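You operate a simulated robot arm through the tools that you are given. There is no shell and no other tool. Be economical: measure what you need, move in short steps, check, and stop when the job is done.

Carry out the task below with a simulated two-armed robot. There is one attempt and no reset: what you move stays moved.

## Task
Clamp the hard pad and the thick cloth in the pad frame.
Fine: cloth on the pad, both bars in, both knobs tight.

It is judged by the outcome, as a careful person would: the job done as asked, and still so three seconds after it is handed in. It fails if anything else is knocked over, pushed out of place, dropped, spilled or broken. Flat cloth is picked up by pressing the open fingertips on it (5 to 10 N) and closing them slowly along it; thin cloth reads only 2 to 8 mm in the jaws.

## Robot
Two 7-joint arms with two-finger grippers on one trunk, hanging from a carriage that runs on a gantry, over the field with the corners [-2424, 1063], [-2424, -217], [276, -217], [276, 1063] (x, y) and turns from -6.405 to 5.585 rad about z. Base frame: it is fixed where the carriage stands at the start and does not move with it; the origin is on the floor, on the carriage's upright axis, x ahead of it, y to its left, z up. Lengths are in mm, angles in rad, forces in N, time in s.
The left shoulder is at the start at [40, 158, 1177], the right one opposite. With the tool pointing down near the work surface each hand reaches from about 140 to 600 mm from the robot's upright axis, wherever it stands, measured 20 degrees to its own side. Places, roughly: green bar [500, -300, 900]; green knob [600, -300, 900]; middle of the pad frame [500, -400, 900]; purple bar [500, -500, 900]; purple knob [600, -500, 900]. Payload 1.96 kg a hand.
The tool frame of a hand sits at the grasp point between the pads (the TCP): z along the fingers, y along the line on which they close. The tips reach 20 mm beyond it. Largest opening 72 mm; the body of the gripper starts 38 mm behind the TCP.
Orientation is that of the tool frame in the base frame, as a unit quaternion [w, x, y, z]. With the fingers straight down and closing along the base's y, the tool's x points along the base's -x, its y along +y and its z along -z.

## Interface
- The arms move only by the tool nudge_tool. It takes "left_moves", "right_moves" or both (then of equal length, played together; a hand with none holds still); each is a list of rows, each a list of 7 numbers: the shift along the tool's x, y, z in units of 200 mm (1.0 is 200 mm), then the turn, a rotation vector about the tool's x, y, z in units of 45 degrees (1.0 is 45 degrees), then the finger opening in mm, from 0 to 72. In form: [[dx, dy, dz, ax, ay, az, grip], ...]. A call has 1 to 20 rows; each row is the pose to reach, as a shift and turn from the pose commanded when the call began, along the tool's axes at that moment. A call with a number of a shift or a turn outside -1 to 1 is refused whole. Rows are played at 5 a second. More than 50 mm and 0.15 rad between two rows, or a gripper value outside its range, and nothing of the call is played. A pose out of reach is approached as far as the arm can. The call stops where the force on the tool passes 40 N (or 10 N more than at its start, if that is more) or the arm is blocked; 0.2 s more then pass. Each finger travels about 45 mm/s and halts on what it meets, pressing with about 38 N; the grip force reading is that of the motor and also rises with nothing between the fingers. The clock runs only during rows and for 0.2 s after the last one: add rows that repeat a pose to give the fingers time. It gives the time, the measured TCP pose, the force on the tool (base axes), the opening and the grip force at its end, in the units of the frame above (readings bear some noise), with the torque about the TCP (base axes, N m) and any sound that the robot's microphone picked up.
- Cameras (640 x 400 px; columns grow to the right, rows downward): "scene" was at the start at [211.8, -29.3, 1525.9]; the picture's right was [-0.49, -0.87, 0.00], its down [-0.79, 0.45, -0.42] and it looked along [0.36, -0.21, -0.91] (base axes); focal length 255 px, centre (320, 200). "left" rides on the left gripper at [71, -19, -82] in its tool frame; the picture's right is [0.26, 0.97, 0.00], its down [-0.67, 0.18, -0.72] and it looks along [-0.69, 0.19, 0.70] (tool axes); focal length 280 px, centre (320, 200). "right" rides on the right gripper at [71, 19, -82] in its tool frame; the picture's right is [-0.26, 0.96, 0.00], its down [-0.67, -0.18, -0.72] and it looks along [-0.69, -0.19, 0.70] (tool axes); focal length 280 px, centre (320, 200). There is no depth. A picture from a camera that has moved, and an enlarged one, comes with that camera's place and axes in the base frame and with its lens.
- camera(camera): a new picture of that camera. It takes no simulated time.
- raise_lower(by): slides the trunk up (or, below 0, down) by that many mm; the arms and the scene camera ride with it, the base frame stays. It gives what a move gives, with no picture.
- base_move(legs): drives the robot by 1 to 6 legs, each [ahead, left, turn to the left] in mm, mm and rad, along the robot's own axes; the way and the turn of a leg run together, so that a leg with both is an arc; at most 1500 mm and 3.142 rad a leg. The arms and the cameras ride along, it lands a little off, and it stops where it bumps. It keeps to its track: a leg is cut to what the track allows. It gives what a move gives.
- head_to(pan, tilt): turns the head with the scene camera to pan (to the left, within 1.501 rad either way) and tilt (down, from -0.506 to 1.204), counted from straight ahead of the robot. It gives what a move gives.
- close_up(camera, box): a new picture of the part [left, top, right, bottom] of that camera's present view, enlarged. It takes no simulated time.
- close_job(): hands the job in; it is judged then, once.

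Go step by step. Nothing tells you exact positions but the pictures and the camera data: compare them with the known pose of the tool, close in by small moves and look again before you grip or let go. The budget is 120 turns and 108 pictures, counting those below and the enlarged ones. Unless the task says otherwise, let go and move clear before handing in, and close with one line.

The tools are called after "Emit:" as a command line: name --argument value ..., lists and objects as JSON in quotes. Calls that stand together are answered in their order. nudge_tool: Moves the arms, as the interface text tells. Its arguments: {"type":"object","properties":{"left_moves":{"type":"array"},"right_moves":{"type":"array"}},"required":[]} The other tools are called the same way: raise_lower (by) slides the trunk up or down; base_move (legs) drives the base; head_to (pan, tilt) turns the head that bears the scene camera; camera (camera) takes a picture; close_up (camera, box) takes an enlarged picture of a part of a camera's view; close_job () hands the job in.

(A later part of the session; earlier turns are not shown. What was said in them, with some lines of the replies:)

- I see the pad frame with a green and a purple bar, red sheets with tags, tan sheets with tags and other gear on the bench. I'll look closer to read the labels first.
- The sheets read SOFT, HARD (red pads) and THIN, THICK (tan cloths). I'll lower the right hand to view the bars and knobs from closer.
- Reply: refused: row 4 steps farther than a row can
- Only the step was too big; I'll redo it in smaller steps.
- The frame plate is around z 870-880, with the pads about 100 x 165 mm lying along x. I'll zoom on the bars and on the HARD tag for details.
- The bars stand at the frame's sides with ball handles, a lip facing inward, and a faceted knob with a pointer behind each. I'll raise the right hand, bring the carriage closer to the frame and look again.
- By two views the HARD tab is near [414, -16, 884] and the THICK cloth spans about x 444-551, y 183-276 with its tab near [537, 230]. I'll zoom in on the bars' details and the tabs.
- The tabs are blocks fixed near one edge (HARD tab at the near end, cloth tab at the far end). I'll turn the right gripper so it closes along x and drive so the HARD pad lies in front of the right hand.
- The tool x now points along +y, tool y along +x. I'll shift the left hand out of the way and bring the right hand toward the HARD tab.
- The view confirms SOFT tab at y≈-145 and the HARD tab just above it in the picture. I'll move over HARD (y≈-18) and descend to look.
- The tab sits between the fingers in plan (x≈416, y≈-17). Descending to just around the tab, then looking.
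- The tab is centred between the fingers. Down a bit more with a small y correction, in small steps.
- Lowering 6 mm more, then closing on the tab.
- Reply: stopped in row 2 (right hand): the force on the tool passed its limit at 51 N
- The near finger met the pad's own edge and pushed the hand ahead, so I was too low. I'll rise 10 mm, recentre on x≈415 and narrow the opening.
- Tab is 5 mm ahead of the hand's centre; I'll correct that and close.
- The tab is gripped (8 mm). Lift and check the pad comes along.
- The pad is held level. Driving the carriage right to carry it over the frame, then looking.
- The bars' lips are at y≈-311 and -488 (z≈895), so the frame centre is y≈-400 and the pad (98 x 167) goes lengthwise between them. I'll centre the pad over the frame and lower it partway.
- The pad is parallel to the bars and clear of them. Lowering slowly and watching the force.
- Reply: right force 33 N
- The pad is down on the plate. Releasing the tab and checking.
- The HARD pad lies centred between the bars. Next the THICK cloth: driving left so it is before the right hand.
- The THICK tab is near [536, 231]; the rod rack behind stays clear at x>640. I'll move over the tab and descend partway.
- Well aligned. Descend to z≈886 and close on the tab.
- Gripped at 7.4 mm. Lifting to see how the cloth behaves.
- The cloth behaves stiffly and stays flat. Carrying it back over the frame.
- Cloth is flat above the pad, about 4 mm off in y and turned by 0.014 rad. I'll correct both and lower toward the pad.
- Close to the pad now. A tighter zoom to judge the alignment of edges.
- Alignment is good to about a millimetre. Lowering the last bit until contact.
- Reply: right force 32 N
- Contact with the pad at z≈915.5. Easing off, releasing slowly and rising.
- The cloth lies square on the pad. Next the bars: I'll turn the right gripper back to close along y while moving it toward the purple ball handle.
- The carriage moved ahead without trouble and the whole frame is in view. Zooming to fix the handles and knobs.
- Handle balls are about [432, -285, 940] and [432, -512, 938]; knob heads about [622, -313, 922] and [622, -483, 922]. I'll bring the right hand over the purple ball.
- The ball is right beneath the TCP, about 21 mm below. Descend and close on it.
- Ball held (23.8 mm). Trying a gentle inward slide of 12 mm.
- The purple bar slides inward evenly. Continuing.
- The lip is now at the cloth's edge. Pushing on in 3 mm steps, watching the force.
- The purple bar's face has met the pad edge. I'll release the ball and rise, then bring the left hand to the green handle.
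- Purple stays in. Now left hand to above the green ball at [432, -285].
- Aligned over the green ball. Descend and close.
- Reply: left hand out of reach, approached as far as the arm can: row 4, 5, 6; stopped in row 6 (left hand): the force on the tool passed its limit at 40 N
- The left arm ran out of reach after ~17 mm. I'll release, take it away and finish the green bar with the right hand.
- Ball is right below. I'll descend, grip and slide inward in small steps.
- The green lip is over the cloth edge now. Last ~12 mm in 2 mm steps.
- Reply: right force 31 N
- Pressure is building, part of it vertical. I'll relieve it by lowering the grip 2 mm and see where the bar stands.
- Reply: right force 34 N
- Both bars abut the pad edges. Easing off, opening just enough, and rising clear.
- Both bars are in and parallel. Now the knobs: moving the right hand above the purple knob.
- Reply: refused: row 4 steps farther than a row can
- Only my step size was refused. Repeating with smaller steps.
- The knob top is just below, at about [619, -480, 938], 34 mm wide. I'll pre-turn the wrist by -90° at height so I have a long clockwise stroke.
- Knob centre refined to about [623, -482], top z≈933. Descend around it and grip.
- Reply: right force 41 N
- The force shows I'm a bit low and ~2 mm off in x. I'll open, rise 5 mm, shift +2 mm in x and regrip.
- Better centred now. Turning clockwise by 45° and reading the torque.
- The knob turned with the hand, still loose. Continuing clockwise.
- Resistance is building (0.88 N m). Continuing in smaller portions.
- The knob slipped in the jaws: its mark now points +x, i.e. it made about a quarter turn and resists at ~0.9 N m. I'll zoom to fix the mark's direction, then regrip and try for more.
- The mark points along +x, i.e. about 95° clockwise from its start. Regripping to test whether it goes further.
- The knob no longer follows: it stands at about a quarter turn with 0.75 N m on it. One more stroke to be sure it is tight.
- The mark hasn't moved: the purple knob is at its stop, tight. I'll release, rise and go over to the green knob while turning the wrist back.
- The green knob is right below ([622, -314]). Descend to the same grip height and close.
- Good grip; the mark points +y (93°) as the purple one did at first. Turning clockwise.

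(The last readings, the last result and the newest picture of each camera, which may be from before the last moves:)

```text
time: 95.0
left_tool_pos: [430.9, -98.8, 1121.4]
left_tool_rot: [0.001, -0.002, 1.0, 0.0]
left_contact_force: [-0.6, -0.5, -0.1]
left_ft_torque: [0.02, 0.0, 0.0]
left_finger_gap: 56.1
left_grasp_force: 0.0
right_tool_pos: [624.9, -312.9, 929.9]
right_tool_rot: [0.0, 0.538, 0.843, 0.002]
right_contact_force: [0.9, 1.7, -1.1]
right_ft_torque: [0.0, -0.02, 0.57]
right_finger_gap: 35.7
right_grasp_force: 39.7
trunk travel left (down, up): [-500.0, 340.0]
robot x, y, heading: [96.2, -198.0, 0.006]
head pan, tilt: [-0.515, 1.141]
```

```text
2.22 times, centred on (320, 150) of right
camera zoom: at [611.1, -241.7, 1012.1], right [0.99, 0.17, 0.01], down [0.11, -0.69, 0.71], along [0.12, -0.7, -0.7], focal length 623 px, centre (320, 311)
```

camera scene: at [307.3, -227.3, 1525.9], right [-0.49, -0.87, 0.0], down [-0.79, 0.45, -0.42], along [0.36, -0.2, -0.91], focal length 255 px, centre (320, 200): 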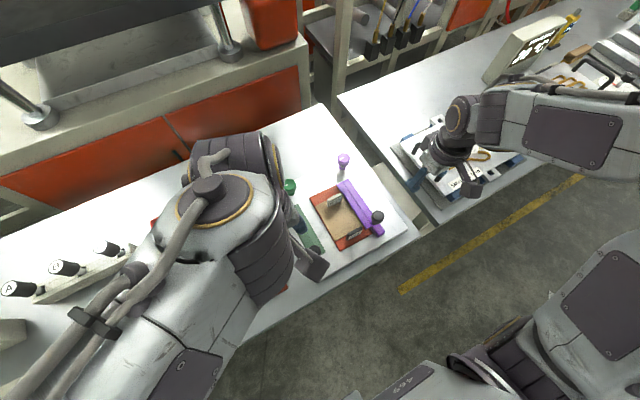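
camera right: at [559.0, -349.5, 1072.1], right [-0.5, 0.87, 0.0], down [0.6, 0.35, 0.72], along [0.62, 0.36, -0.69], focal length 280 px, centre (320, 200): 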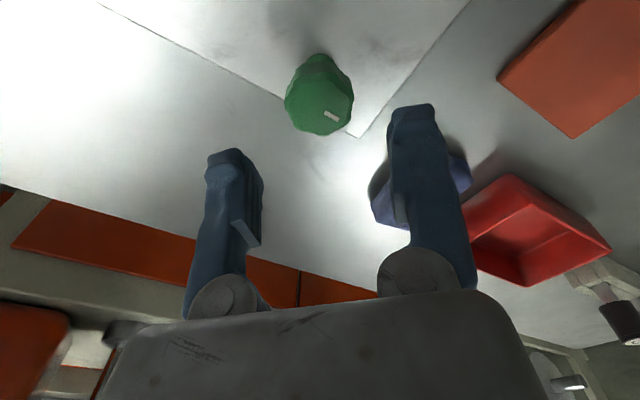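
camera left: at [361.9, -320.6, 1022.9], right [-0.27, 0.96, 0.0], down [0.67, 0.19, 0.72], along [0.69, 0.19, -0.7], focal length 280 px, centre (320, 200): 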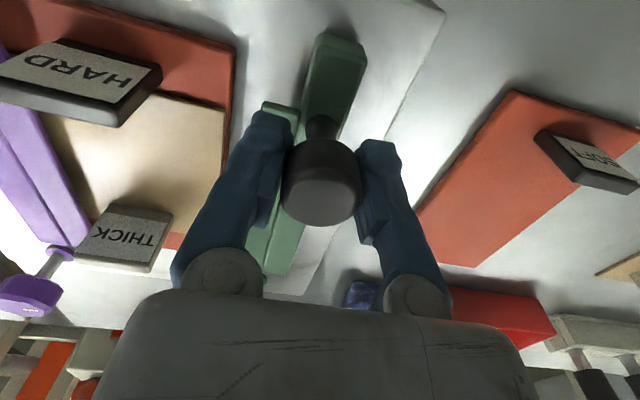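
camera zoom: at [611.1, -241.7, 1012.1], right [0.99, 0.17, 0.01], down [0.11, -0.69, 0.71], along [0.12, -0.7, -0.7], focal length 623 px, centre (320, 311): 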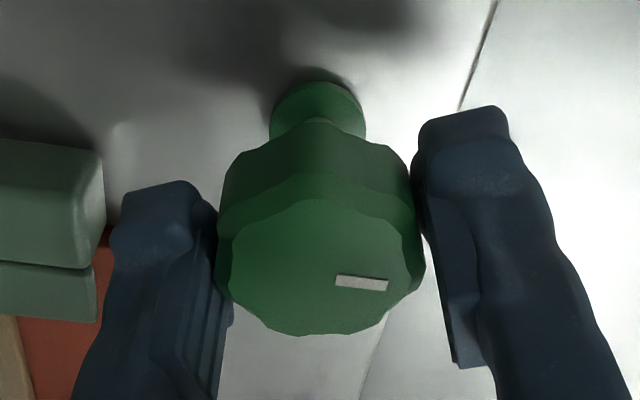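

The green knob also stopped at a quarter turn (mark along +x) with torque on it. Releasing, rising and clearing to inspect everything.

Emit:
nudge_tool --right_moves '[[0, 0, 0, 0, 0, 0, 44], [0, 0, 0, 0, 0, 0, 56], [0, 0, -0.15, 0, 0, 0, 56], [0, 0, -0.35, 0, 0, 0, 56], [0, 0, -0.55, 0, 0, 0, 56], [0, 0, -0.75, 0, 0, 0, 56]]'

Emit:
nudge_tool --right_moves '[[-0.1, -0.15, 0, 0, 0, 0, 56], [-0.2, -0.3, 0, 0, 0, 0, 56], [-0.3, -0.45, 0, 0, 0, 0, 56], [-0.4, -0.6, 0, 0, 0, 0, 56], [-0.5, -0.75, 0, 0, 0, 0, 56], [-0.6, -0.9, 0, 0, 0, 0, 56]]'

Emit:
close_up --camera "scene" --box '[260, 120, 420, 260]'

Emit:
camera --camera "scene"

```text
time: 96.4
left_tool_pos: [430.2, -99.5, 1120.0]
left_tool_rot: [0.001, -0.003, 1.0, 0.0]
left_contact_force: [0.0, -0.2, -0.6]
left_ft_torque: [0.0, 0.0, 0.0]
left_finger_gap: 56.1
left_grasp_force: 0.0
right_tool_pos: [622.2, -312.4, 1078.5]
right_tool_rot: [0.002, 0.538, 0.843, 0.004]
right_contact_force: [0.3, 0.1, 1.0]
right_ft_torque: [0.01, -0.01, -0.02]
right_finger_gap: 56.1
right_grasp_force: 0.2
trunk travel left (down, up): [-500.0, 340.0]
robot x, y, heading: [98.0, -198.8, 0.005]
head pan, tilt: [-0.515, 1.141]
```

```text
time: 97.8
left_tool_pos: [430.1, -99.0, 1121.3]
left_tool_rot: [0.001, -0.003, 1.0, 0.0]
left_contact_force: [0.3, -0.7, 0.3]
left_ft_torque: [-0.02, -0.02, -0.01]
left_finger_gap: 56.0
left_grasp_force: 0.1
right_tool_pos: [510.5, -499.3, 1078.6]
right_tool_rot: [0.002, 0.538, 0.843, 0.003]
right_contact_force: [0.1, 0.1, -0.1]
right_ft_torque: [0.03, -0.02, -0.02]
right_finger_gap: 56.2
right_grasp_force: 0.0
trunk travel left (down, up): [-500.0, 340.0]
robot x, y, heading: [95.2, -197.9, 0.002]
head pan, tilt: [-0.515, 1.141]
```

```text
2.86 times, centred on (340, 190) of scene
camera zoom: at [307.4, -227.3, 1525.8], right [-0.49, -0.87, 0.0], down [-0.79, 0.45, -0.42], along [0.36, -0.2, -0.91], focal length 728 px, centre (263, 229)
```

zoom: 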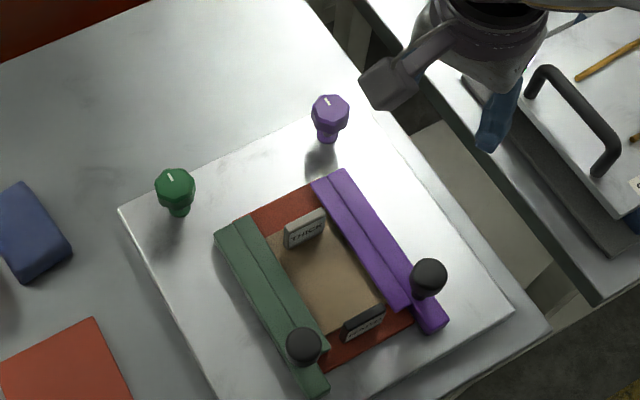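

```text
20 pictures are left
camera scene: at [307.4, -227.3, 1525.8], right [-0.49, -0.87, 0.0], down [-0.79, 0.45, -0.42], along [0.36, -0.2, -0.91], focal length 255 px, centre (320, 200)
```

scene: 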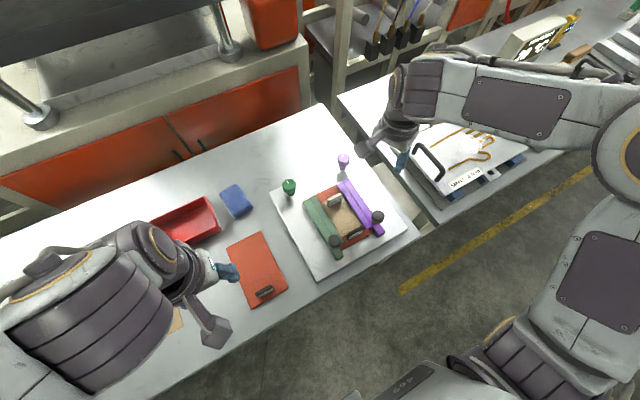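

The cloth lies flat on the hard pad, both bars are in against it, both knobs are at their stops, both hands are clear, and nothing else looks disturbed. Handing in.

Emit:
close_job

```text
The job is handed in.
```

The hard pad and the thick cloth are clamped in the frame: both bars are in against the pad, and both knobs are tight, each turned about a quarter turn until it would go no further. The job is handed in.
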